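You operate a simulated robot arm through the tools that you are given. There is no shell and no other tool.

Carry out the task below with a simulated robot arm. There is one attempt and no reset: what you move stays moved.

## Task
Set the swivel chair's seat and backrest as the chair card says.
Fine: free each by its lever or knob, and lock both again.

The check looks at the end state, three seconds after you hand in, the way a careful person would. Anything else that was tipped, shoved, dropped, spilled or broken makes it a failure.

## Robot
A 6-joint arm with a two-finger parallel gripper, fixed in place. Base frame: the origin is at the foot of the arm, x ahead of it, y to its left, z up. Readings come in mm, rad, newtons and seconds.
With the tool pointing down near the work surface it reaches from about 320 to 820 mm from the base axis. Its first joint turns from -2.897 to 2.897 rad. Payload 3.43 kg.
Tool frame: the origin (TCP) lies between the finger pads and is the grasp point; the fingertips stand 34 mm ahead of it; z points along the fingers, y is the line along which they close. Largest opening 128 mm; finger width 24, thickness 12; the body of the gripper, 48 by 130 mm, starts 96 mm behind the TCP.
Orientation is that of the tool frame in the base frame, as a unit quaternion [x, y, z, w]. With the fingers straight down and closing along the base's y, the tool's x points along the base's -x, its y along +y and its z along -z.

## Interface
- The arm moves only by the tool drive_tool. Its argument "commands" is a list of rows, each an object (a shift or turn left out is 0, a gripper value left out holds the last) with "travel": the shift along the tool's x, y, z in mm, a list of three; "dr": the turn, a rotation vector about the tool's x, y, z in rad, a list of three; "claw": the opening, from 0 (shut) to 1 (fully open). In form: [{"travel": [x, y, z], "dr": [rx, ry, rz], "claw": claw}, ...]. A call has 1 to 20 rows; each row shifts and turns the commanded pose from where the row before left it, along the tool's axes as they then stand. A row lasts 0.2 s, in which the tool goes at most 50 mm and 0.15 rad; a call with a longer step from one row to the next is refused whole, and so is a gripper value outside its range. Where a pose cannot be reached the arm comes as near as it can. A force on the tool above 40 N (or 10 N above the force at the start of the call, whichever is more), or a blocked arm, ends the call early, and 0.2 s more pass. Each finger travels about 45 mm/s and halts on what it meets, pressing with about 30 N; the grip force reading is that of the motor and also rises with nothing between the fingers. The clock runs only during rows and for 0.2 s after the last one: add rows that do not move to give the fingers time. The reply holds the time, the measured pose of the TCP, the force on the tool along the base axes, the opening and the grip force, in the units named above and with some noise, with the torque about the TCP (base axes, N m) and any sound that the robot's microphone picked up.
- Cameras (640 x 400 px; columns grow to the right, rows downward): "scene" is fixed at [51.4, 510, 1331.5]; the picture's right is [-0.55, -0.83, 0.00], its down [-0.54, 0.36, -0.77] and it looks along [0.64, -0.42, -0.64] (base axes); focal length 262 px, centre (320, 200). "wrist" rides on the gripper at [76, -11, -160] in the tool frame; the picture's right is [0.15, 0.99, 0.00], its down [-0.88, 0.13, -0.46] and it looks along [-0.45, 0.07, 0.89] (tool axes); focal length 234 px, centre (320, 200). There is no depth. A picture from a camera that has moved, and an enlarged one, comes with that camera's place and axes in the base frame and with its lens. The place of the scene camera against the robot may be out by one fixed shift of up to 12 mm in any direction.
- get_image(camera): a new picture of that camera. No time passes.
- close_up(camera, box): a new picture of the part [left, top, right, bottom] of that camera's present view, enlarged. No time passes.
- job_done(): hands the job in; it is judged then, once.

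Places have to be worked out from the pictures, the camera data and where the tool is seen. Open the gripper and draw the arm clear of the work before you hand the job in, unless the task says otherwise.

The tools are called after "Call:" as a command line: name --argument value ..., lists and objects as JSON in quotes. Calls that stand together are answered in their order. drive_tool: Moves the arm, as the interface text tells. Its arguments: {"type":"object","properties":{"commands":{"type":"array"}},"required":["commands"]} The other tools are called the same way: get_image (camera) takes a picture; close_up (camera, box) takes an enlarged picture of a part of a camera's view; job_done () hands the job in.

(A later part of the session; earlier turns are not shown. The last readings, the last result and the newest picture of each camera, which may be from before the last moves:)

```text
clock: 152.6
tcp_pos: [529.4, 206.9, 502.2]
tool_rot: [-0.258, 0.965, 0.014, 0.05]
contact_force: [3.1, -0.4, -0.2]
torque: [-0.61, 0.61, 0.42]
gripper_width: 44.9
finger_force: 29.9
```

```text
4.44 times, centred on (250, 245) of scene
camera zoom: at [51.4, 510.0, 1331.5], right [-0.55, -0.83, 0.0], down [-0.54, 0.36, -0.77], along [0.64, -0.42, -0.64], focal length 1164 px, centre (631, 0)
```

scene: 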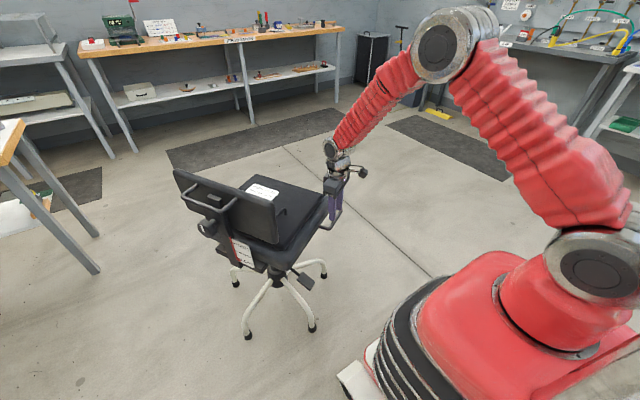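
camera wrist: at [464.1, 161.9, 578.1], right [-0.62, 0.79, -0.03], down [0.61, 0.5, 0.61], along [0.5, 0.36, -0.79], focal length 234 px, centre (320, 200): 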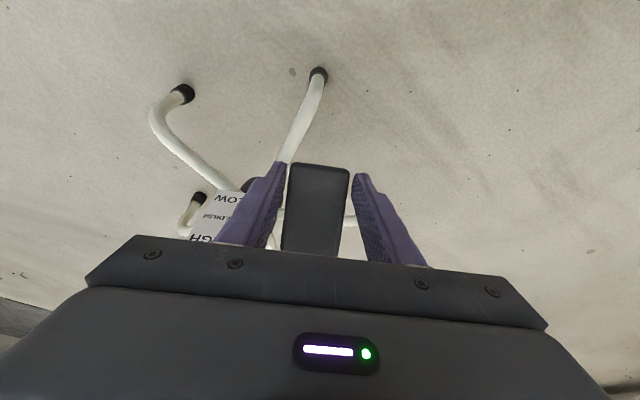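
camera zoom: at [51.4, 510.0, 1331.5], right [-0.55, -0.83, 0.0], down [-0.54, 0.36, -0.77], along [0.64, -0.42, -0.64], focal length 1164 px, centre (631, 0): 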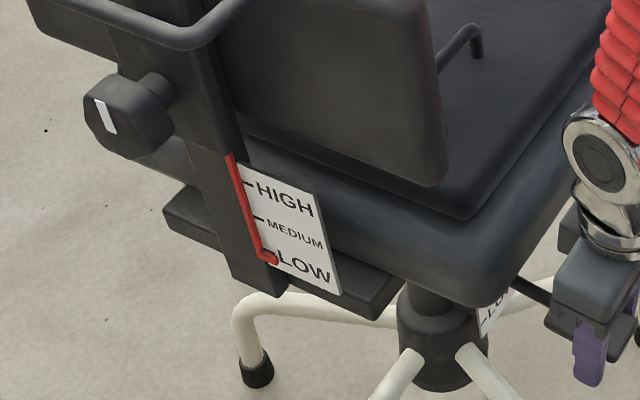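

Seat steady, lever about 10° from level. I finish the raise.

Call:
drive_tool --commands '[{"travel": [0.1, 0, -2.98]}, {"travel": [0.1, 0, -2.98]}, {"travel": [0.05, 0, -2.98]}, {"travel": [0, 0, -2.98]}, {"travel": [-0.1, 0, -2.98]}, {"travel": [-0.1, 0, -2.98]}, {"travel": [-0.15, 0, -2.98]}, {"travel": [-0.2, 0, -2.98]}]'

Call:
close_up --camera "wrist" --box '[180, 140, 380, 260]'

Call:
close_up --camera "scene" --box '[200, 200, 300, 290]'

```text
clock: 154.4
tcp_pos: [526.4, 205.2, 527.7]
tool_rot: [-0.258, 0.965, 0.014, 0.051]
contact_force: [-7.1, 3.4, 0.4]
torque: [-0.36, 0.81, 0.88]
gripper_width: 44.7
finger_force: 29.9
```

```text
3.20 times, centred on (280, 200) of wrist
camera zoom: at [452.1, 151.3, 677.8], right [-0.62, 0.78, -0.02], down [0.65, 0.53, 0.55], along [0.44, 0.33, -0.84], focal length 749 px, centre (448, 200)
```

zoom: 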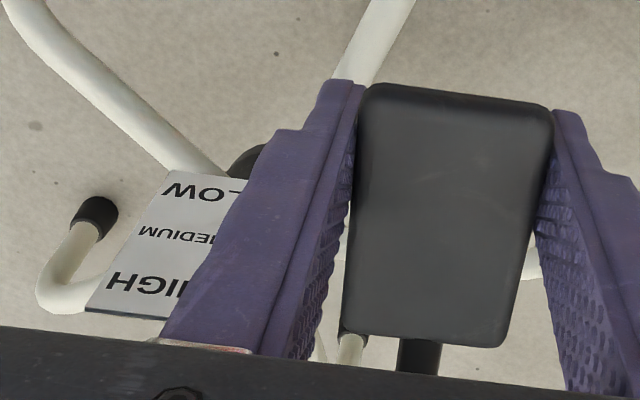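

```text
4.44 times, centred on (250, 245) of scene
camera zoom: at [51.4, 510.0, 1331.5], right [-0.55, -0.83, 0.0], down [-0.54, 0.36, -0.77], along [0.64, -0.42, -0.64], focal length 1164 px, centre (631, 0)
```

zoom: 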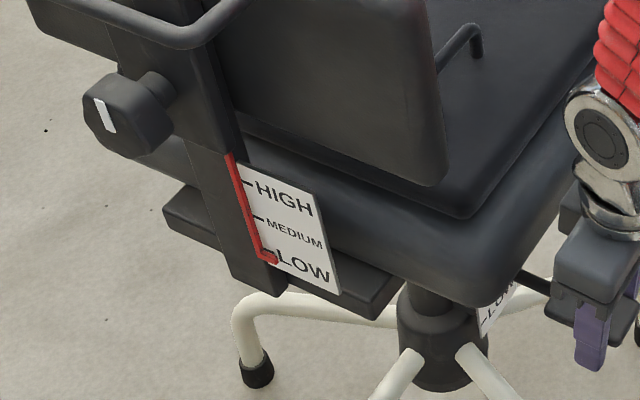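

Continue until the fingers slip at the stop.

Call:
drive_tool --commands '[{"travel": [-0.3, 0, -2.5]}, {"travel": [-0.3, 0, -2.5]}, {"travel": [-0.3, 0, -2.5]}, {"travel": [-0.3, 0, -2.5]}]'

Call:
close_up --camera "wrist" --box '[180, 140, 380, 260]'

Call:
close_up --camera "scene" --box '[200, 200, 300, 290]'

```text
clock: 155.4
tcp_pos: [527.1, 207.0, 536.8]
tool_rot: [-0.258, 0.965, 0.013, 0.051]
contact_force: [-5.0, 0.7, -0.6]
torque: [0.03, 0.39, 0.71]
gripper_width: 44.7
finger_force: 30.0
```

```text
3.20 times, centred on (280, 200) of wrist
camera zoom: at [452.1, 151.3, 687.9], right [-0.62, 0.78, -0.02], down [0.65, 0.53, 0.55], along [0.44, 0.33, -0.84], focal length 749 px, centre (448, 200)
```

zoom: 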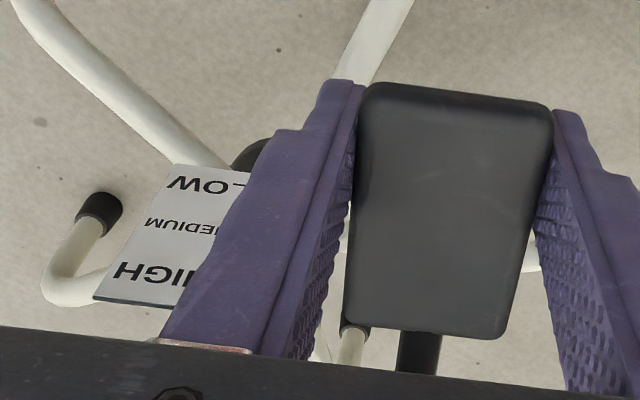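

```text
4.44 times, centred on (250, 245) of scene
camera zoom: at [51.4, 510.0, 1331.5], right [-0.55, -0.83, 0.0], down [-0.54, 0.36, -0.77], along [0.64, -0.42, -0.64], focal length 1164 px, centre (631, 0)
```

zoom: 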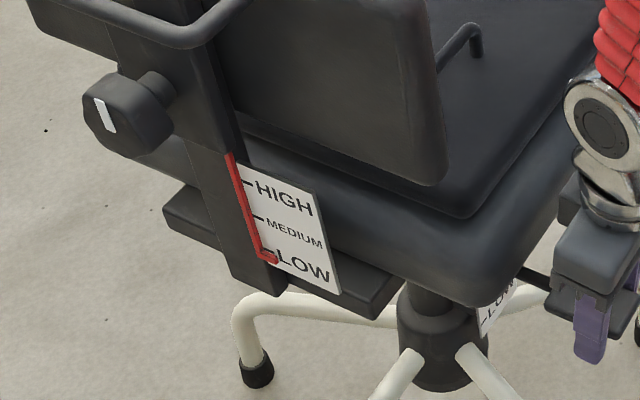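

Torque dropped, as at the stop before. Two more steps to confirm.

Call:
drive_tool --commands '[{"travel": [-0.3, 0, -2.5]}, {"travel": [-0.3, 0, -2.5]}]'

Call:
close_up --camera "wrist" --box '[180, 140, 380, 260]'

Call:
close_up --camera "scene" --box '[200, 200, 300, 290]'

```text
clock: 156.0
tcp_pos: [526.6, 205.2, 542.0]
tool_rot: [-0.258, 0.965, 0.014, 0.051]
contact_force: [-1.8, 0.0, 0.4]
torque: [0.22, 0.05, 0.73]
gripper_width: 44.7
finger_force: 30.4
```

```text
3.20 times, centred on (280, 200) of wrist
camera zoom: at [452.1, 151.0, 692.5], right [-0.62, 0.78, -0.02], down [0.65, 0.53, 0.55], along [0.44, 0.33, -0.84], focal length 749 px, centre (448, 200)
```

zoom: 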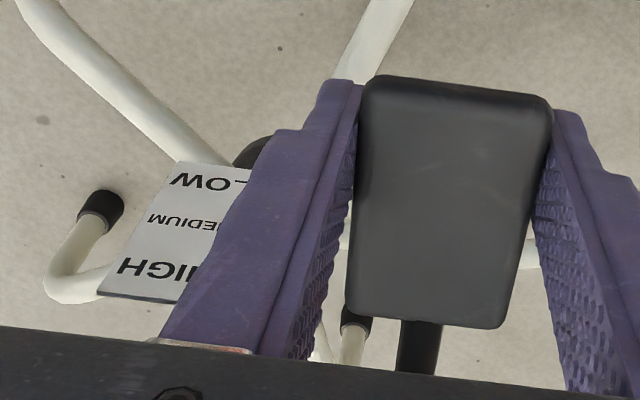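

```text
4.44 times, centred on (250, 245) of scene
camera zoom: at [51.4, 510.0, 1331.5], right [-0.55, -0.83, 0.0], down [-0.54, 0.36, -0.77], along [0.64, -0.42, -0.64], focal length 1164 px, centre (631, 0)
```

zoom: 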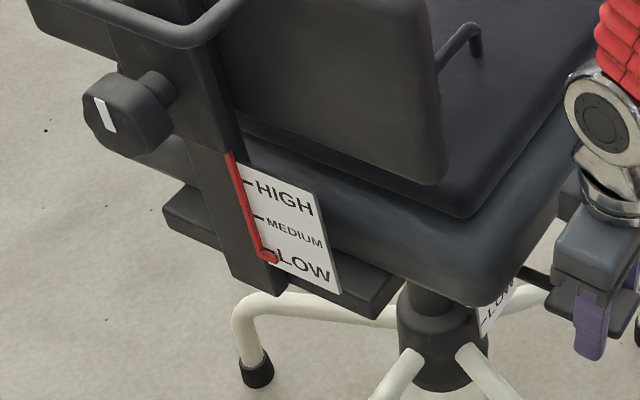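

The fingers slipped past the paddle: the lever is at its upper stop. I let go and check the seat scale from the viewing place.

Call:
drive_tool --commands '[{"claw": 0.6}, {}, {}, {"travel": [3, 0, -40]}, {"travel": [3, 0, -40]}, {"travel": [17, -35, 0], "claw": 1.0}, {"travel": [17, -35, 0]}, {"travel": [0, 0, 40]}, {"travel": [0, 0, 20]}, {}]'

Call:
get_image --camera "wrist"

```text
clock: 158.2
tcp_pos: [524.3, 124.9, 558.1]
tool_rot: [-0.258, 0.965, 0.013, 0.051]
contact_force: [-0.2, -0.2, 0.7]
torque: [0.01, 0.0, 0.01]
gripper_width: 127.8
finger_force: 0.0
```

```text
taken
camera wrist: at [450.5, 69.3, 707.9], right [-0.62, 0.78, -0.02], down [0.65, 0.53, 0.55], along [0.44, 0.33, -0.84], focal length 234 px, centre (320, 200)
```

wrist: 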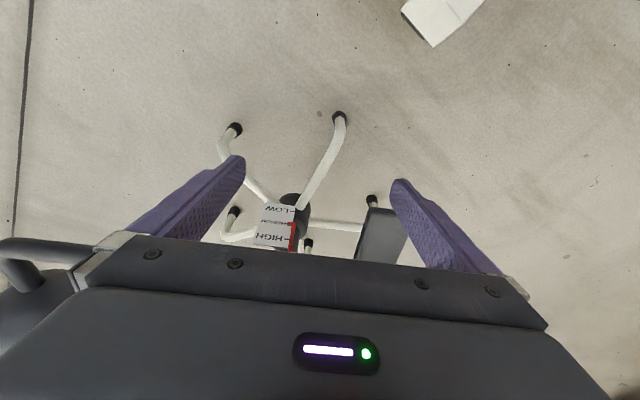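

Call:
close_up --camera "wrist" --box '[278, 210, 306, 232]'

Call:
close_up --camera "wrist" --box '[245, 190, 325, 250]'

Call:
close_up --camera "scene" --box '[270, 220, 350, 290]'

```text
16.00 times, centred on (292, 221) of wrist
camera zoom: at [450.5, 69.3, 707.9], right [-0.62, 0.78, -0.02], down [0.65, 0.53, 0.55], along [0.44, 0.33, -0.84], focal length 3747 px, centre (768, -136)
```

zoom: 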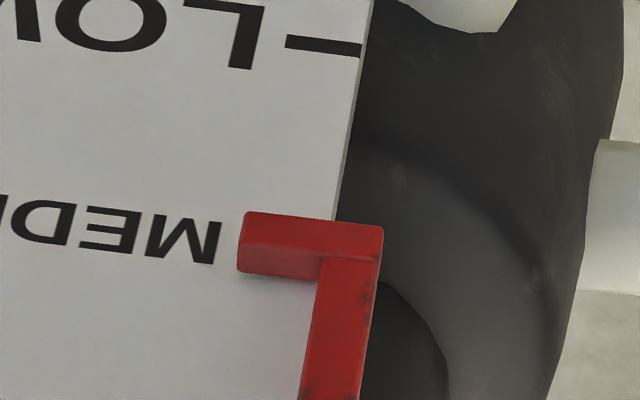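

```text
6.67 times, centred on (285, 220) of wrist
camera zoom: at [450.5, 69.3, 707.9], right [-0.62, 0.78, -0.02], down [0.65, 0.53, 0.55], along [0.44, 0.33, -0.84], focal length 1561 px, centre (553, 67)
```

zoom: 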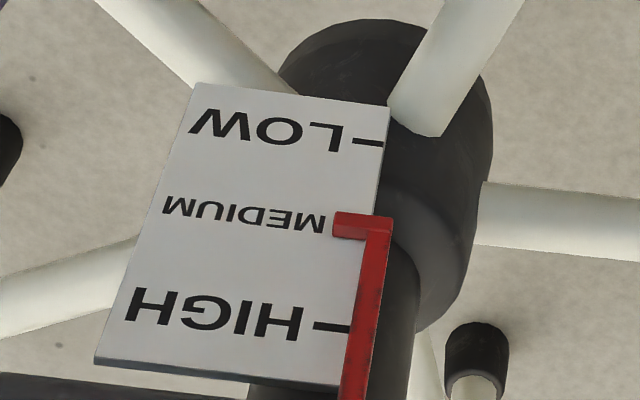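

```text
5.71 times, centred on (310, 255) of scene
camera zoom: at [51.4, 510.0, 1331.5], right [-0.55, -0.83, 0.0], down [-0.54, 0.36, -0.77], along [0.64, -0.42, -0.64], focal length 1496 px, centre (377, -114)
```

zoom: 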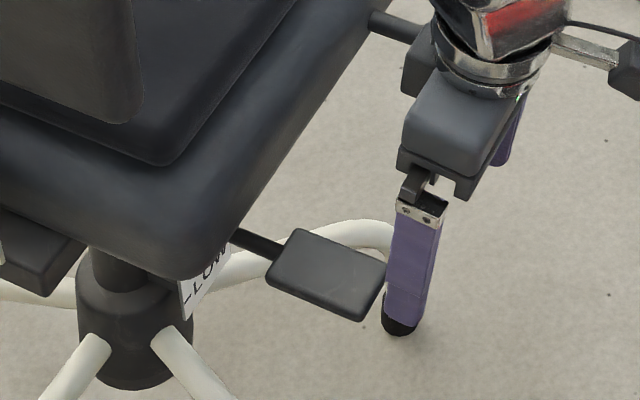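

The seat reads MEDIUM within about 2 mm with the lever level and locked. Now the backrest: I look closely at its knob, loop and scale.

Call:
close_up --camera "scene" --box '[170, 165, 270, 240]'

Call:
close_up --camera "scene" --box '[190, 205, 230, 235]'

Call:
close_up --camera "scene" --box '[220, 225, 290, 275]'

```text
5.33 times, centred on (220, 202) of scene
camera zoom: at [51.4, 510.0, 1331.5], right [-0.55, -0.83, 0.0], down [-0.54, 0.36, -0.77], along [0.64, -0.42, -0.64], focal length 1396 px, centre (853, 187)
```

zoom: 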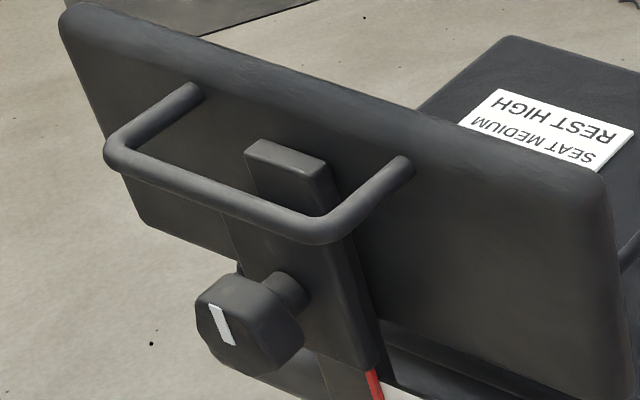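

```text
13.33 times, centred on (210, 220) of scene
camera zoom: at [51.4, 510.0, 1331.5], right [-0.55, -0.83, 0.0], down [-0.54, 0.36, -0.77], along [0.64, -0.42, -0.64], focal length 3490 px, centre (1787, -67)
```

zoom: 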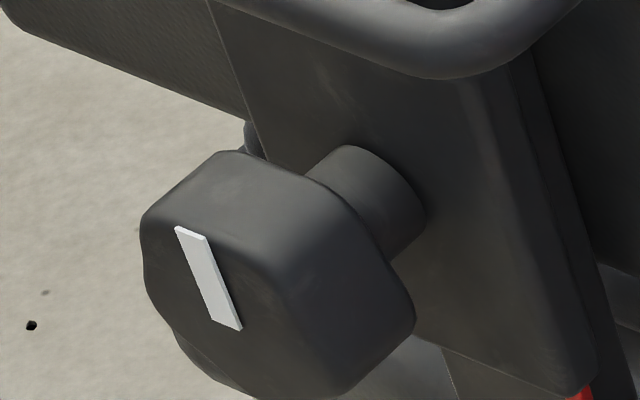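

```text
8.00 times, centred on (255, 250) of scene
camera zoom: at [51.4, 510.0, 1331.5], right [-0.55, -0.83, 0.0], down [-0.54, 0.36, -0.77], along [0.64, -0.42, -0.64], focal length 2094 px, centre (840, -200)
```

zoom: 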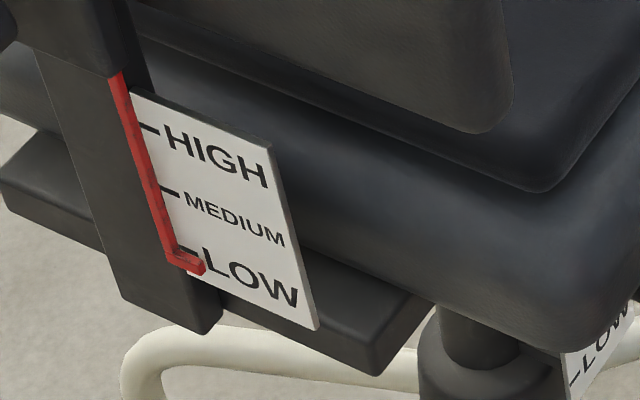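

The knob's white mark stands along the post (locked); behind the pad is the loop handle. I'll approach the knob horizontally from the robot side with the fingers closing vertically. First I rise well clear.

Call:
drive_tool --commands '[{"dr": [0, 0.105, 0], "claw": 0.6}, {"travel": [0, 0, -49]}, {"travel": [0, 0, -49]}, {"travel": [0, 0, -49]}, {"travel": [0, 0, -49]}, {"travel": [0, 0, -49]}, {"travel": [0, 0, -49]}, {"travel": [0, 0, -49]}, {"travel": [0, 0, -49]}, {"travel": [-12.3, 43.4, 0]}, {"travel": [-12.3, 43.4, 0]}, {"travel": [-12.3, 43.4, 0]}, {"travel": [-12.3, 43.4, 0]}]'

Call:
get_image --camera "wrist"

Call:
get_image --camera "scene"

```text
clock: 161.0
tcp_pos: [480.1, 301.0, 949.6]
tool_rot: [-0.258, 0.966, 0.0, 0.0]
contact_force: [0.2, 0.8, -0.5]
torque: [-0.05, -0.02, 0.02]
gripper_width: 76.6
finger_force: 0.0
```

```text
taken
camera wrist: at [419.6, 253.9, 1108.2], right [-0.62, 0.78, 0.0], down [0.7, 0.55, 0.46], along [0.36, 0.28, -0.89], focal length 234 px, centre (320, 200)
```

wrist: 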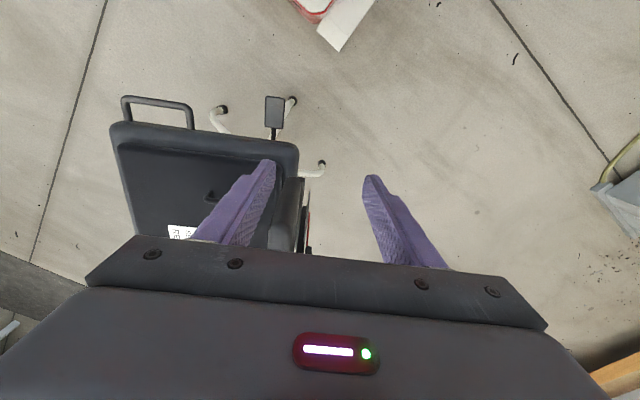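

```text
taken
```

scene: 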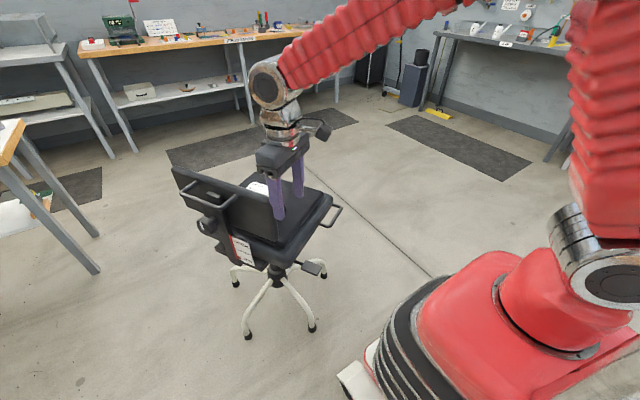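

Good. Now I pitch the tool up to horizontal (pointing across behind the chair) here in free space.

Call:
drive_tool --commands '[{"dr": [0, -0.1428, 0]}, {"dr": [0, -0.1428, 0]}, {"dr": [0, -0.1428, 0]}, {"dr": [0, -0.1428, 0]}, {"dr": [0, -0.1428, 0]}, {"dr": [0, -0.1428, 0]}]'

Call:
get_image --camera "scene"

```text
clock: 162.4
tcp_pos: [467.9, 312.2, 946.4]
tool_rot: [-0.253, 0.897, 0.125, 0.341]
contact_force: [0.4, -0.2, -0.4]
torque: [-0.02, 0.0, 0.01]
gripper_width: 76.8
finger_force: 0.1
out of reach, approached as far as the arm can: row 6
```

```text
taken
```

scene: 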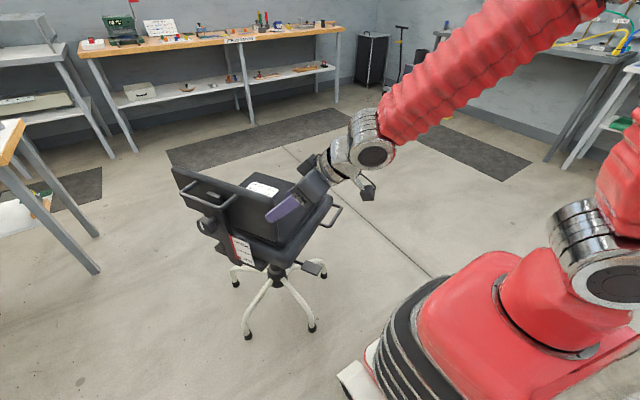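

The pitch stops short this near the base. I move further out to the free space behind-right of the chair and continue pitching.

Call:
drive_tool --commands '[{"travel": [-20, 38, 19.6]}, {"travel": [-20, 38, 19.6]}, {"travel": [-20, 38, 19.6]}, {"travel": [-20, 38, 19.6]}, {"dr": [0, -0.138, 0]}, {"dr": [0, -0.138, 0]}, {"dr": [0, -0.138, 0]}, {"dr": [0, -0.138, 0]}, {"dr": [0, -0.138, 0]}, {"dr": [0, -0.138, 0]}]'

Call:
get_image --camera "scene"

Call:
get_image --camera "wrist"

```text
clock: 164.6
tcp_pos: [500.6, 487.4, 959.4]
tool_rot: [-0.172, 0.642, 0.193, 0.722]
contact_force: [-0.5, 0.9, 0.5]
torque: [-0.03, -0.05, -0.05]
gripper_width: 76.8
finger_force: 0.1
```

```text
taken
```

scene: 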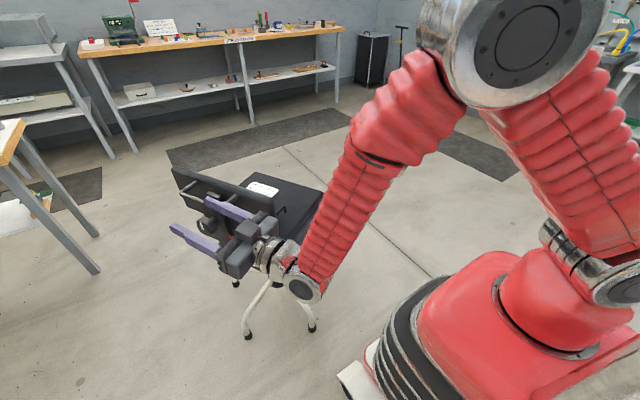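

```text
taken
camera wrist: at [377.1, 403.9, 865.1], right [-0.48, 0.86, -0.15], down [-0.55, -0.16, 0.82], along [0.69, 0.47, 0.55], focal length 234 px, centre (320, 200)
```

wrist: 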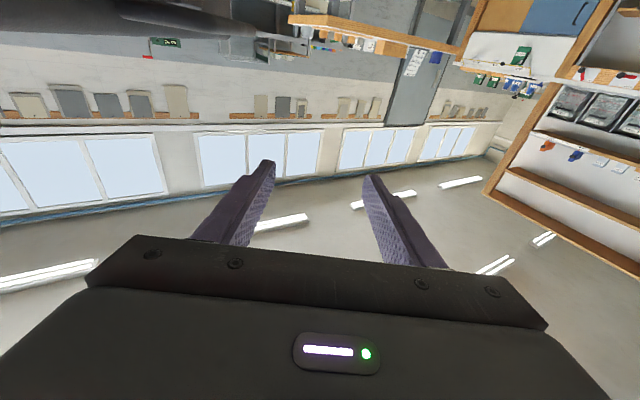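

The tool is now horizontal. I roll it by a quarter turn so the fingers close vertically and the camera is on the rear side.

Call:
drive_tool --commands '[{"dr": [0, 0, 0.1428]}, {"dr": [0, 0, 0.1428]}, {"dr": [0, 0, 0.1428]}, {"dr": [0, 0, 0.1428]}, {"dr": [0, 0, 0.1428]}, {"dr": [0, 0, 0.1428]}, {"dr": [0, 0, 0.1428]}, {"dr": [0, 0, 0.1428]}, {"dr": [0, 0, 0.1428]}, {"dr": [0, 0, 0.1428]}, {"dr": [0, 0, 0.1428]}]'

Call:
get_image --camera "scene"

Call:
get_image --camera "wrist"

```text
clock: 167.0
tcp_pos: [500.9, 487.4, 958.5]
tool_rot: [0.333, 0.575, 0.648, 0.373]
contact_force: [0.0, -0.2, -0.1]
torque: [-0.05, 0.02, 0.0]
gripper_width: 76.8
finger_force: 0.1
```

```text
taken
```

scene: 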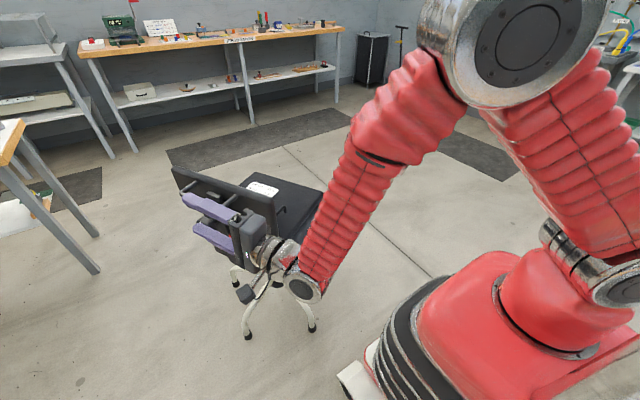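

```text
taken
camera wrist: at [327.3, 474.7, 929.6], right [-0.17, 0.07, 0.98], down [0.04, -1.0, 0.08], along [0.98, 0.05, 0.17], focal length 234 px, centre (320, 200)
```

wrist: 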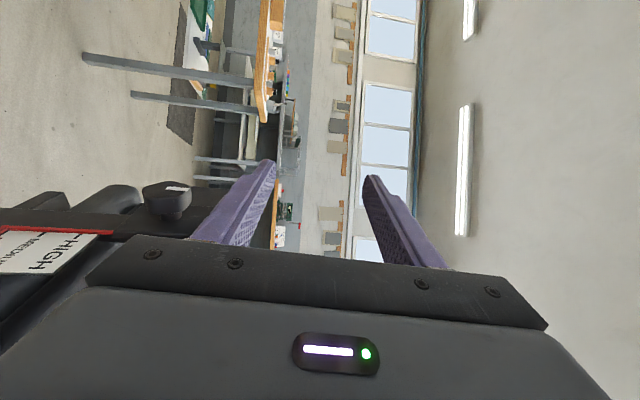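

The view from behind shows the knob and mark. I level the tool and descend to the knob's height, still well behind the chair, to measure it from nearer.

Call:
drive_tool --commands '[{"dr": [0.117, 0, 0]}, {"travel": [0, -42, 0]}, {"travel": [0, -42, 0]}, {"travel": [0, -42, 0]}, {"travel": [0, -40, 0]}]'

Call:
get_image --camera "wrist"

Call:
get_image --camera "scene"

```text
clock: 168.2
tcp_pos: [500.2, 485.7, 792.6]
tool_rot: [0.353, 0.614, 0.611, 0.354]
contact_force: [0.3, 0.1, 0.1]
torque: [-0.03, 0.01, -0.01]
gripper_width: 77.0
finger_force: 0.0
```

```text
taken
camera wrist: at [324.1, 472.8, 781.5], right [-0.07, 0.13, 0.99], down [0.05, -0.99, 0.13], along [1.0, 0.05, 0.07], focal length 234 px, centre (320, 200)
```

wrist: 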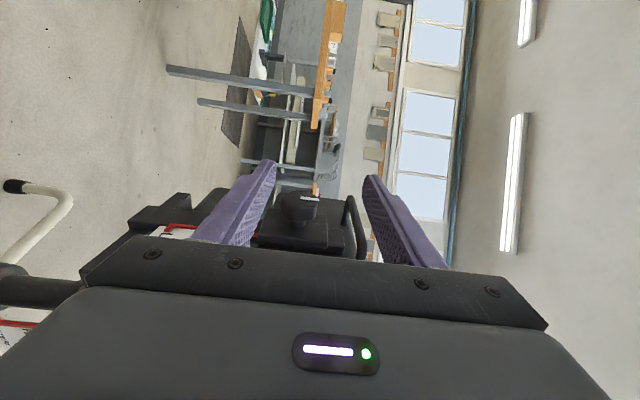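

```text
taken
```

scene: 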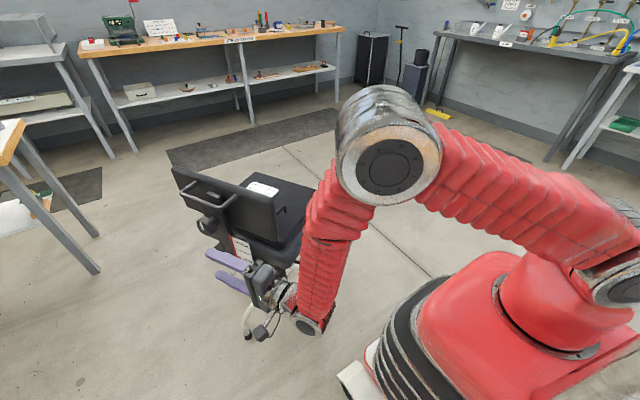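

I enlarge the knob and loop in this view.

Call:
close_up --camera "wrist" --box '[240, 165, 400, 265]'

```text
4.00 times, centred on (320, 215) of wrist
camera zoom: at [324.1, 472.8, 781.5], right [-0.07, 0.13, 0.99], down [0.05, -0.99, 0.13], along [1.0, 0.05, 0.07], focal length 937 px, centre (320, 140)
```

zoom: 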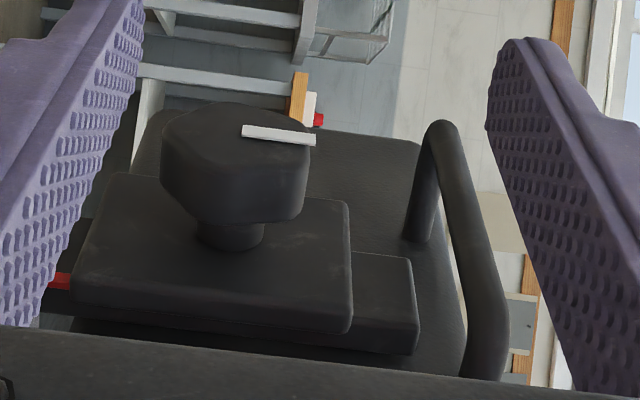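

The mark points straight up. I place the knob's centre near e1 −250, e2 −7 in chair axes, i.e. about (694, 476, 776), 58 mm across. I move in line with it, still short of it, and check clearances.

Call:
drive_tool --commands '[{"travel": [0, -16.6, 0]}, {"travel": [-40, 0, 0]}, {"travel": [-40, 0, 0]}, {"travel": [-20, 0, 0]}]'

Call:
get_image --camera "wrist"

Call:
close_up --camera "scene" --box '[160, 165, 300, 285]'

```text
clock: 169.2
tcp_pos: [549.6, 398.8, 776.4]
tool_rot: [0.354, 0.613, 0.612, 0.354]
contact_force: [0.1, -0.1, -1.0]
torque: [0.0, 0.02, 0.03]
gripper_width: 76.9
finger_force: 0.0
```

```text
taken
camera wrist: at [374.0, 385.9, 765.3], right [-0.07, 0.13, 0.99], down [0.05, -0.99, 0.13], along [1.0, 0.05, 0.07], focal length 234 px, centre (320, 200)
```

wrist: 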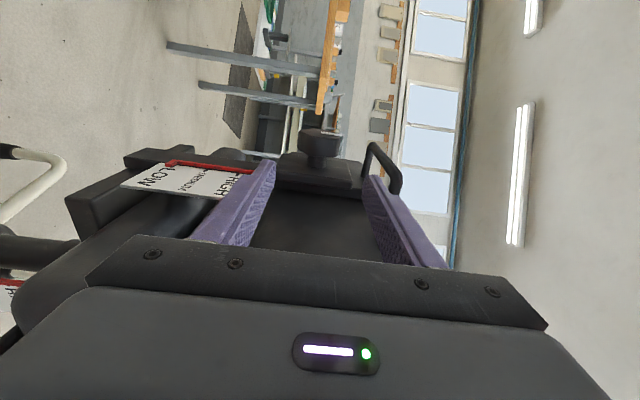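

```text
3.33 times, centred on (230, 225) of scene
camera zoom: at [51.4, 510.0, 1331.5], right [-0.55, -0.83, 0.0], down [-0.54, 0.36, -0.77], along [0.64, -0.42, -0.64], focal length 873 px, centre (620, 117)
```

zoom: 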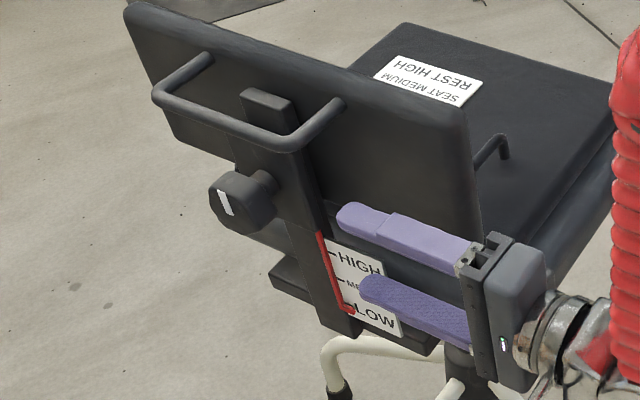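

I check the whole arm against the seat and side handle.

Call:
get_image --camera "scene"

Call:
close_up --camera "scene" --box '[240, 150, 400, 350]'

```text
taken
```

scene: 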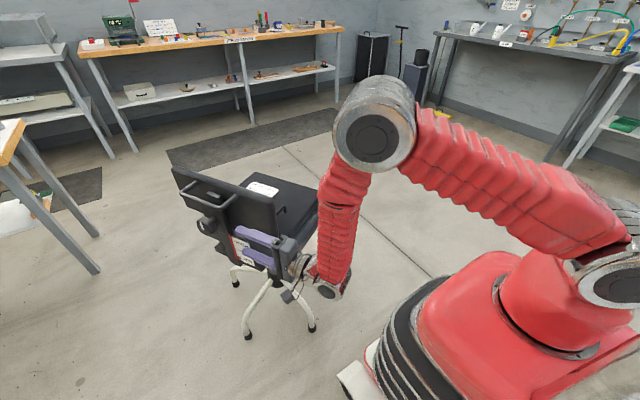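

```text
2.00 times, centred on (320, 250) of scene
camera zoom: at [51.4, 510.0, 1331.5], right [-0.55, -0.83, 0.0], down [-0.54, 0.36, -0.77], along [0.64, -0.42, -0.64], focal length 524 px, centre (320, 100)
```

zoom: 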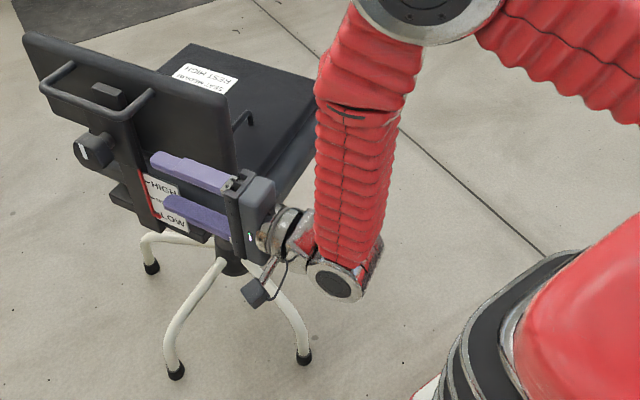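

All clear: the forearm stands well away from seat and backrest. I advance 80 mm towards the knob and look again.

Call:
drive_tool --commands '[{"travel": [0, 0, 40]}, {"travel": [0, 0, 40]}]'

Call:
get_image --camera "wrist"

Call:
close_up --camera "scene" --box '[160, 165, 300, 285]'

```text
clock: 169.8
tcp_pos: [620.3, 441.1, 776.9]
tool_rot: [0.353, 0.614, 0.611, 0.354]
contact_force: [-0.6, -0.1, 0.4]
torque: [-0.01, -0.06, -0.03]
gripper_width: 77.1
finger_force: 0.1
```

```text
taken
camera wrist: at [443.6, 428.1, 765.3], right [-0.07, 0.13, 0.99], down [0.04, -0.99, 0.13], along [1.0, 0.05, 0.07], focal length 234 px, centre (320, 200)
```

wrist: 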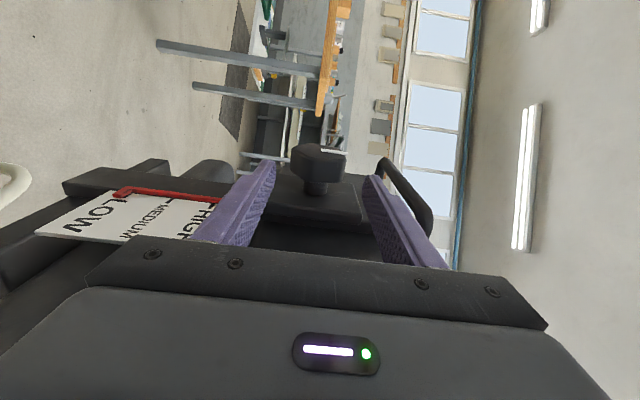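

```text
3.33 times, centred on (230, 225) of scene
camera zoom: at [51.4, 510.0, 1331.5], right [-0.55, -0.83, 0.0], down [-0.54, 0.36, -0.77], along [0.64, -0.42, -0.64], focal length 873 px, centre (620, 117)
```

zoom: 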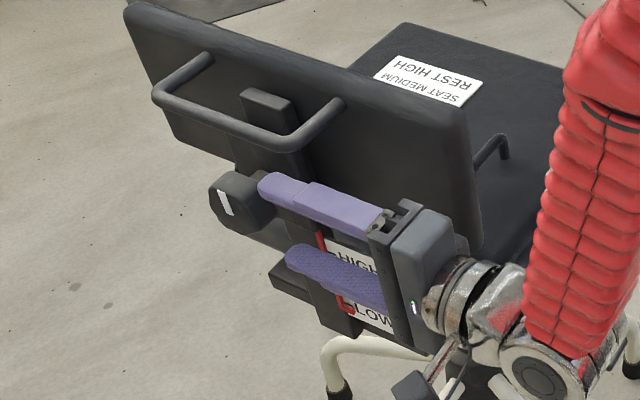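

Fingers are in line above and below the knob. I advance 55 mm more and check.

Call:
drive_tool --commands '[{"travel": [0, 0, 30]}, {"travel": [0, 0, 25]}]'

Call:
get_image --camera "wrist"

Call:
close_up --camera "scene" --box '[160, 165, 300, 285]'

```text
clock: 170.4
tcp_pos: [666.7, 467.5, 774.1]
tool_rot: [0.354, 0.613, 0.611, 0.353]
contact_force: [-0.5, -0.3, -0.3]
torque: [0.0, 0.01, 0.02]
gripper_width: 76.8
finger_force: 0.0
```

```text
taken
camera wrist: at [491.1, 454.4, 764.4], right [-0.07, 0.13, 0.99], down [0.05, -0.99, 0.13], along [1.0, 0.06, 0.06], focal length 234 px, centre (320, 200)
```

wrist: 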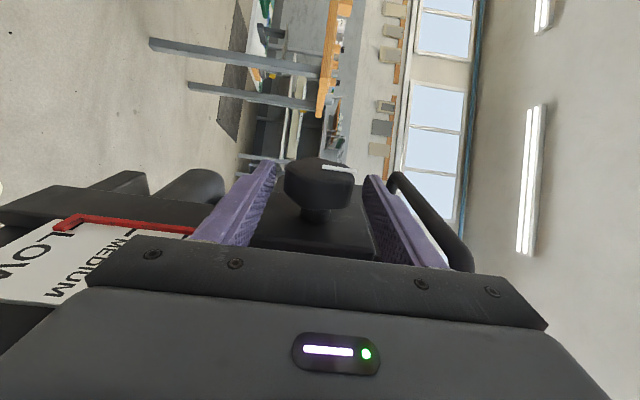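

```text
3.33 times, centred on (230, 225) of scene
camera zoom: at [51.4, 510.0, 1331.5], right [-0.55, -0.83, 0.0], down [-0.54, 0.36, -0.77], along [0.64, -0.42, -0.64], focal length 873 px, centre (620, 117)
```

zoom: 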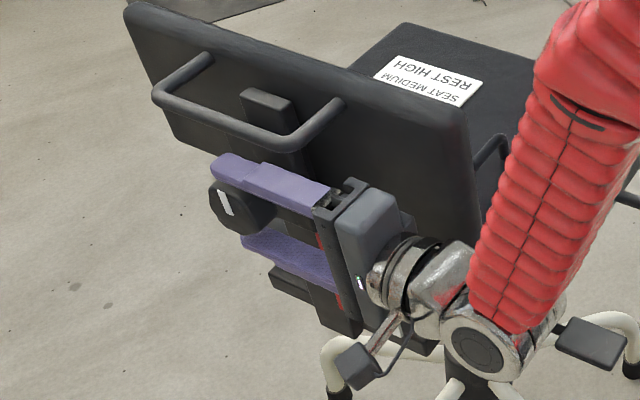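

Still no contact. The last 27 mm bring the knob to the grasp point.

Call:
drive_tool --commands '[{"travel": [0, 1, 14]}, {"travel": [0, 1, 13]}]'

Call:
get_image --camera "wrist"

Call:
close_up --camera "scene" --box '[180, 180, 280, 265]'

```text
clock: 171.0
tcp_pos: [691.7, 480.0, 778.7]
tool_rot: [0.354, 0.612, 0.612, 0.353]
contact_force: [-0.4, -0.4, -0.1]
torque: [-0.01, 0.03, 0.0]
gripper_width: 76.9
finger_force: 0.2
```

```text
taken
camera wrist: at [515.5, 467.5, 767.2], right [-0.07, 0.13, 0.99], down [0.05, -0.99, 0.13], along [1.0, 0.05, 0.07], focal length 234 px, centre (320, 200)
```

wrist: 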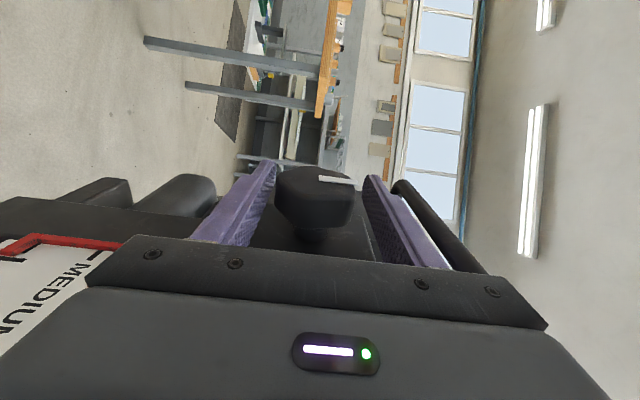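

```text
4.71 times, centred on (230, 222) of scene
camera zoom: at [51.4, 510.0, 1331.5], right [-0.55, -0.83, 0.0], down [-0.54, 0.36, -0.77], along [0.64, -0.42, -0.64], focal length 1232 px, centre (744, 94)
```

zoom: 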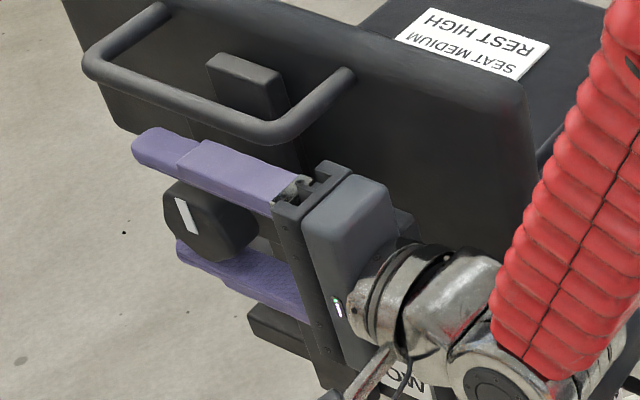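

The knob sits about 3 mm low between the fingers; I correct and close on it.

Call:
drive_tool --commands '[{"travel": [0, -3, 0]}, {"claw": 0.35}, {}, {}, {}]'

Call:
get_image --camera "wrist"

Call:
close_up --camera "scene" --box '[180, 180, 280, 265]'

```text
clock: 172.2
tcp_pos: [691.2, 480.6, 776.2]
tool_rot: [0.354, 0.613, 0.612, 0.353]
contact_force: [0.8, 0.5, 0.6]
torque: [-0.02, 0.01, 0.19]
gripper_width: 59.9
finger_force: 29.8
```

```text
taken
camera wrist: at [515.5, 467.5, 763.9], right [-0.07, 0.13, 0.99], down [0.05, -0.99, 0.13], along [1.0, 0.05, 0.07], focal length 234 px, centre (320, 200)
```

wrist: 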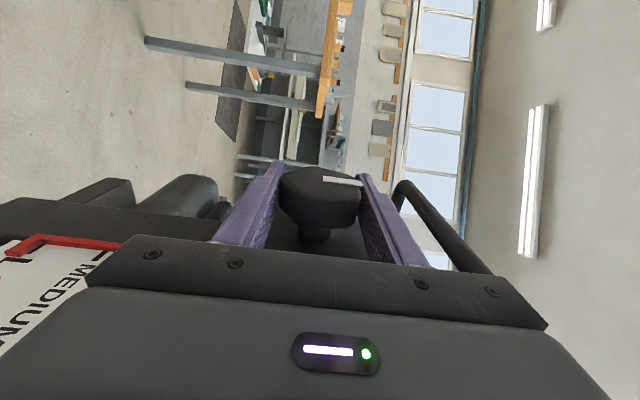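

```text
4.71 times, centred on (230, 222) of scene
camera zoom: at [51.4, 510.0, 1331.5], right [-0.55, -0.83, 0.0], down [-0.54, 0.36, -0.77], along [0.64, -0.42, -0.64], focal length 1232 px, centre (744, 94)
```

zoom: 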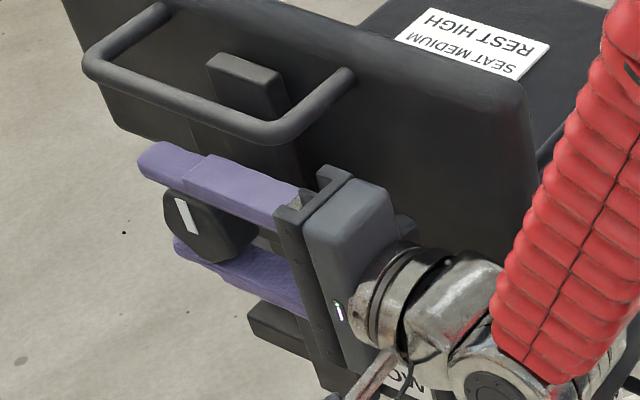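

A good centred grip (59.9 mm). I test a small counter-clockwise turn (as seen from behind), 0.1 rad about the knob's axis, watching the torque.

Call:
drive_tool --commands '[{"dr": [0.035, 0, 0]}, {"dr": [0.035, 0, 0]}, {"dr": [0.03, 0, 0]}]'

Call:
close_up --camera "wrist" --box '[220, 150, 420, 260]'

Call:
close_up --camera "scene" --box '[180, 180, 280, 265]'

```text
clock: 173.0
tcp_pos: [691.5, 479.6, 774.2]
tool_rot: [0.372, 0.644, 0.579, 0.335]
contact_force: [-2.9, -2.2, 0.1]
torque: [-0.17, -0.13, -0.67]
gripper_width: 59.6
finger_force: 30.6
```

```text
3.20 times, centred on (320, 205) of wrist
camera zoom: at [515.3, 467.5, 779.7], right [0.02, 0.18, 0.98], down [0.06, -0.98, 0.18], along [1.0, 0.06, -0.03], focal length 749 px, centre (320, 184)
```

zoom: 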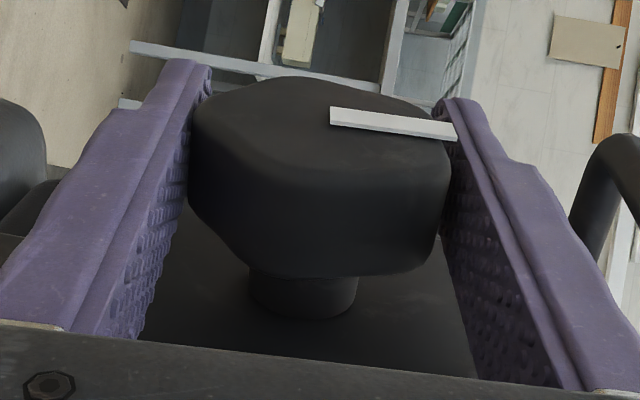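

```text
4.71 times, centred on (230, 222) of scene
camera zoom: at [51.4, 510.0, 1331.5], right [-0.55, -0.83, 0.0], down [-0.54, 0.36, -0.77], along [0.64, -0.42, -0.64], focal length 1232 px, centre (744, 94)
```

zoom: 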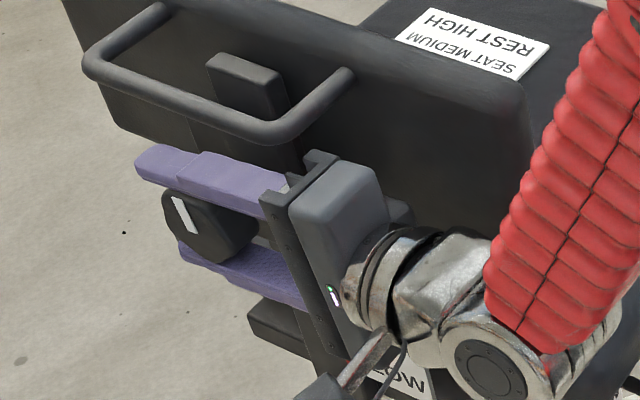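

The mark followed the turn, so counter-clockwise is right; the loop bar limits how far the gripper body can rise. I work in strokes: open, swing back 0.45 rad (body lower), re-grip, and turn again.

Call:
drive_tool --commands '[{"claw": 0.6}, {}, {}, {"dr": [-0.15, 0, 0]}, {"dr": [-0.15, 0, 0]}, {"dr": [-0.15, 0, 0]}]'

Call:
get_image --camera "wrist"

Call:
close_up --camera "scene" --box '[180, 180, 280, 265]'

```text
clock: 174.4
tcp_pos: [691.6, 481.1, 775.8]
tool_rot: [0.287, 0.496, 0.71, 0.41]
contact_force: [0.4, -0.4, 0.3]
torque: [0.01, 0.01, 0.0]
gripper_width: 77.0
finger_force: 0.1
```

```text
taken
camera wrist: at [527.3, 474.5, 710.2], right [-0.37, -0.04, 0.93], down [0.03, -1.0, -0.03], along [0.93, 0.02, 0.37], focal length 234 px, centre (320, 200)
```

wrist: 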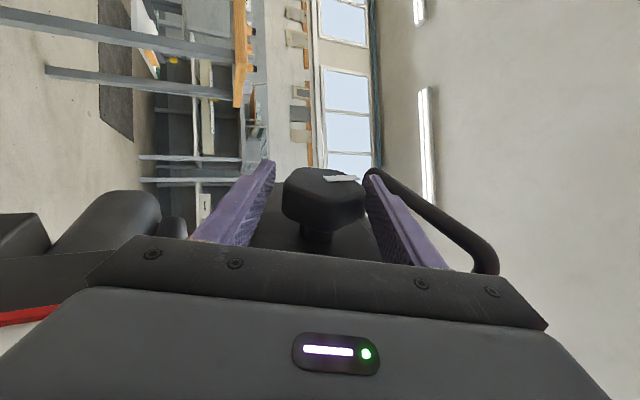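

```text
4.71 times, centred on (230, 222) of scene
camera zoom: at [51.4, 510.0, 1331.5], right [-0.55, -0.83, 0.0], down [-0.54, 0.36, -0.77], along [0.64, -0.42, -0.64], focal length 1232 px, centre (744, 94)
```

zoom: 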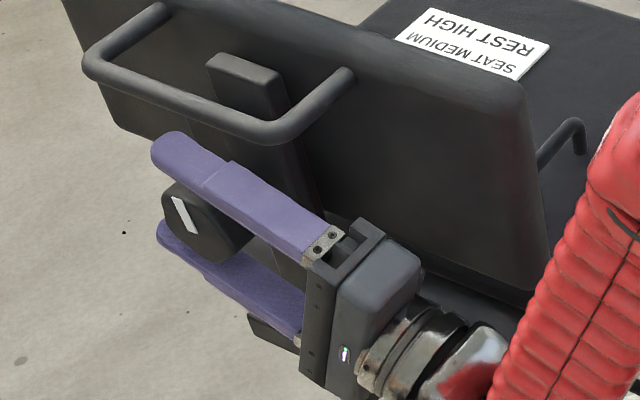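

Clear. I grip again and turn 0.45 rad counter-clockwise.

Call:
drive_tool --commands '[{"claw": 0.35}, {}, {}, {}, {"dr": [0.09, 0, 0]}, {"dr": [0.09, 0, 0]}, {"dr": [0.09, 0, 0]}, {"dr": [0.09, 0, 0]}, {"dr": [0.09, 0, 0]}]'

Call:
get_image --camera "wrist"

Call:
close_up --camera "scene" --box '[180, 180, 280, 265]'

```text
clock: 176.4
tcp_pos: [692.0, 481.3, 774.4]
tool_rot: [0.371, 0.644, 0.579, 0.335]
contact_force: [5.6, 3.6, 0.2]
torque: [-0.18, -0.1, 0.85]
gripper_width: 59.2
finger_force: 29.8
```

```text
taken
camera wrist: at [515.2, 467.6, 779.3], right [0.02, 0.18, 0.98], down [0.06, -0.98, 0.18], along [1.0, 0.06, -0.03], focal length 234 px, centre (320, 200)
```

wrist: 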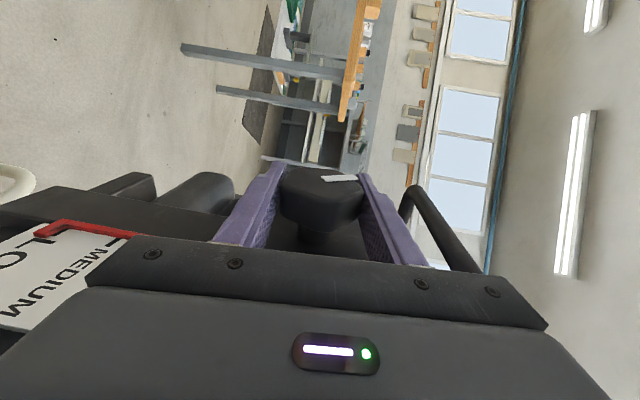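

```text
4.71 times, centred on (230, 222) of scene
camera zoom: at [51.4, 510.0, 1331.5], right [-0.55, -0.83, 0.0], down [-0.54, 0.36, -0.77], along [0.64, -0.42, -0.64], focal length 1232 px, centre (744, 94)
```

zoom: 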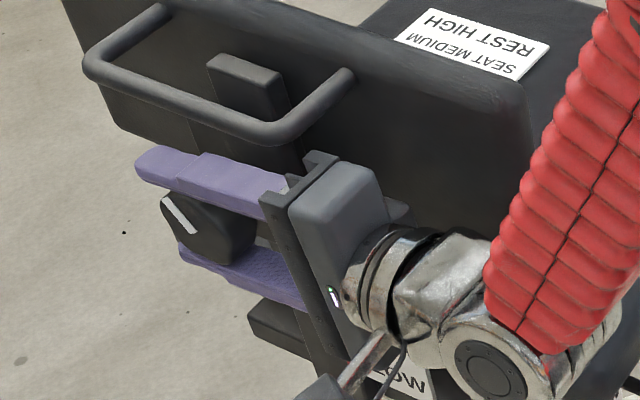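

The mark has turned clearly. I make another stroke of 0.5 rad.

Call:
drive_tool --commands '[{"claw": 0.6}, {}, {}, {"dr": [-0.125, 0, 0]}, {"dr": [-0.125, 0, 0]}, {"dr": [-0.125, 0, 0]}, {"dr": [-0.125, 0, 0]}, {"claw": 0.35}, {}, {}, {}, {"dr": [0.1, 0, 0]}, {"dr": [0.1, 0, 0]}, {"dr": [0.1, 0, 0]}, {"dr": [0.1, 0, 0]}, {"dr": [0.1, 0, 0]}]'

Call:
get_image --camera "wrist"

Call:
close_up --camera "scene" --box '[180, 180, 280, 265]'

```text
clock: 179.8
tcp_pos: [691.3, 478.8, 774.0]
tool_rot: [0.371, 0.645, 0.579, 0.334]
contact_force: [3.8, -3.6, -0.1]
torque: [-0.3, -0.18, 0.57]
gripper_width: 59.5
finger_force: 29.9
```

```text
taken
camera wrist: at [515.1, 466.7, 779.6], right [0.02, 0.18, 0.98], down [0.06, -0.98, 0.18], along [1.0, 0.06, -0.03], focal length 234 px, centre (320, 200)
```

wrist: 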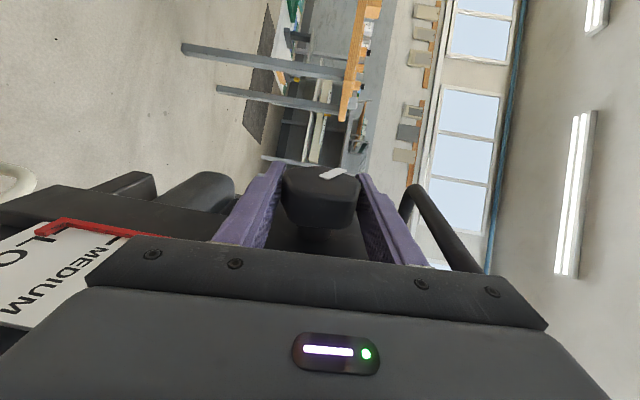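

```text
4.71 times, centred on (230, 222) of scene
camera zoom: at [51.4, 510.0, 1331.5], right [-0.55, -0.83, 0.0], down [-0.54, 0.36, -0.77], along [0.64, -0.42, -0.64], focal length 1232 px, centre (744, 94)
```

zoom: 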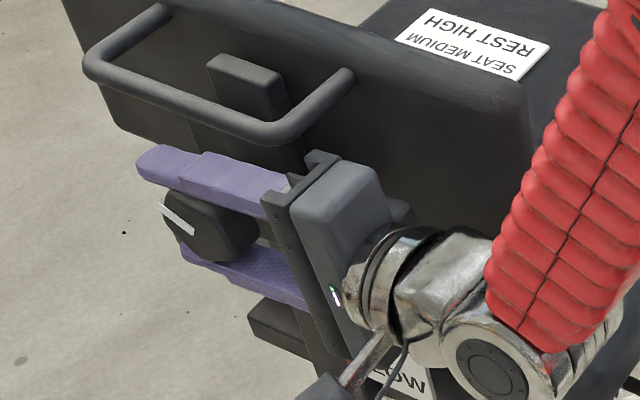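

Mark at about 60° now. One more stroke.

Call:
drive_tool --commands '[{"claw": 0.6}, {}, {}, {"dr": [-0.125, 0, 0]}, {"dr": [-0.125, 0, 0]}, {"dr": [-0.125, 0, 0]}, {"dr": [-0.125, 0, 0]}, {"claw": 0.35}, {}, {}, {}, {"dr": [0.1, 0, 0]}, {"dr": [0.1, 0, 0]}, {"dr": [0.1, 0, 0]}, {"dr": [0.1, 0, 0]}, {"dr": [0.1, 0, 0]}]'

Call:
get_image --camera "wrist"

Call:
close_up --camera "scene" --box '[180, 180, 280, 265]'

```text
clock: 183.2
tcp_pos: [691.3, 480.5, 775.5]
tool_rot: [0.371, 0.644, 0.579, 0.335]
contact_force: [4.8, 4.1, 0.7]
torque: [-0.11, -0.05, 0.91]
gripper_width: 59.5
finger_force: 29.7
```

```text
taken
camera wrist: at [515.4, 467.0, 780.9], right [0.02, 0.18, 0.98], down [0.06, -0.98, 0.18], along [1.0, 0.06, -0.03], focal length 234 px, centre (320, 200)
```

wrist: 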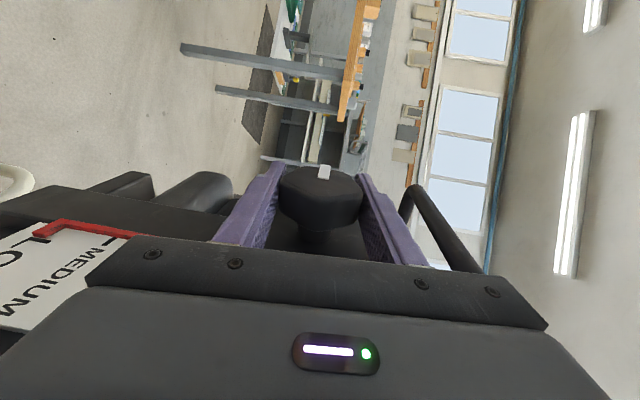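

```text
4.71 times, centred on (230, 222) of scene
camera zoom: at [51.4, 510.0, 1331.5], right [-0.55, -0.83, 0.0], down [-0.54, 0.36, -0.77], along [0.64, -0.42, -0.64], focal length 1232 px, centre (744, 94)
```

zoom: 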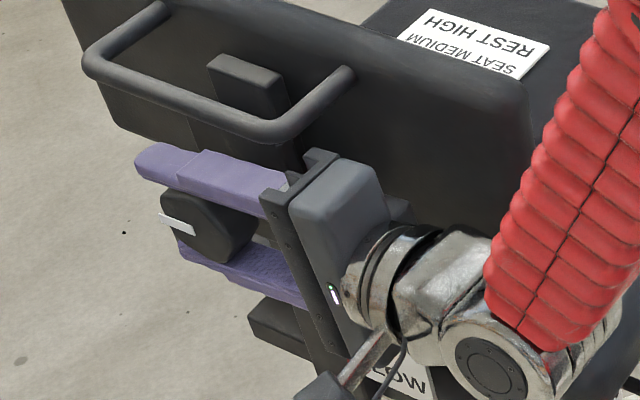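

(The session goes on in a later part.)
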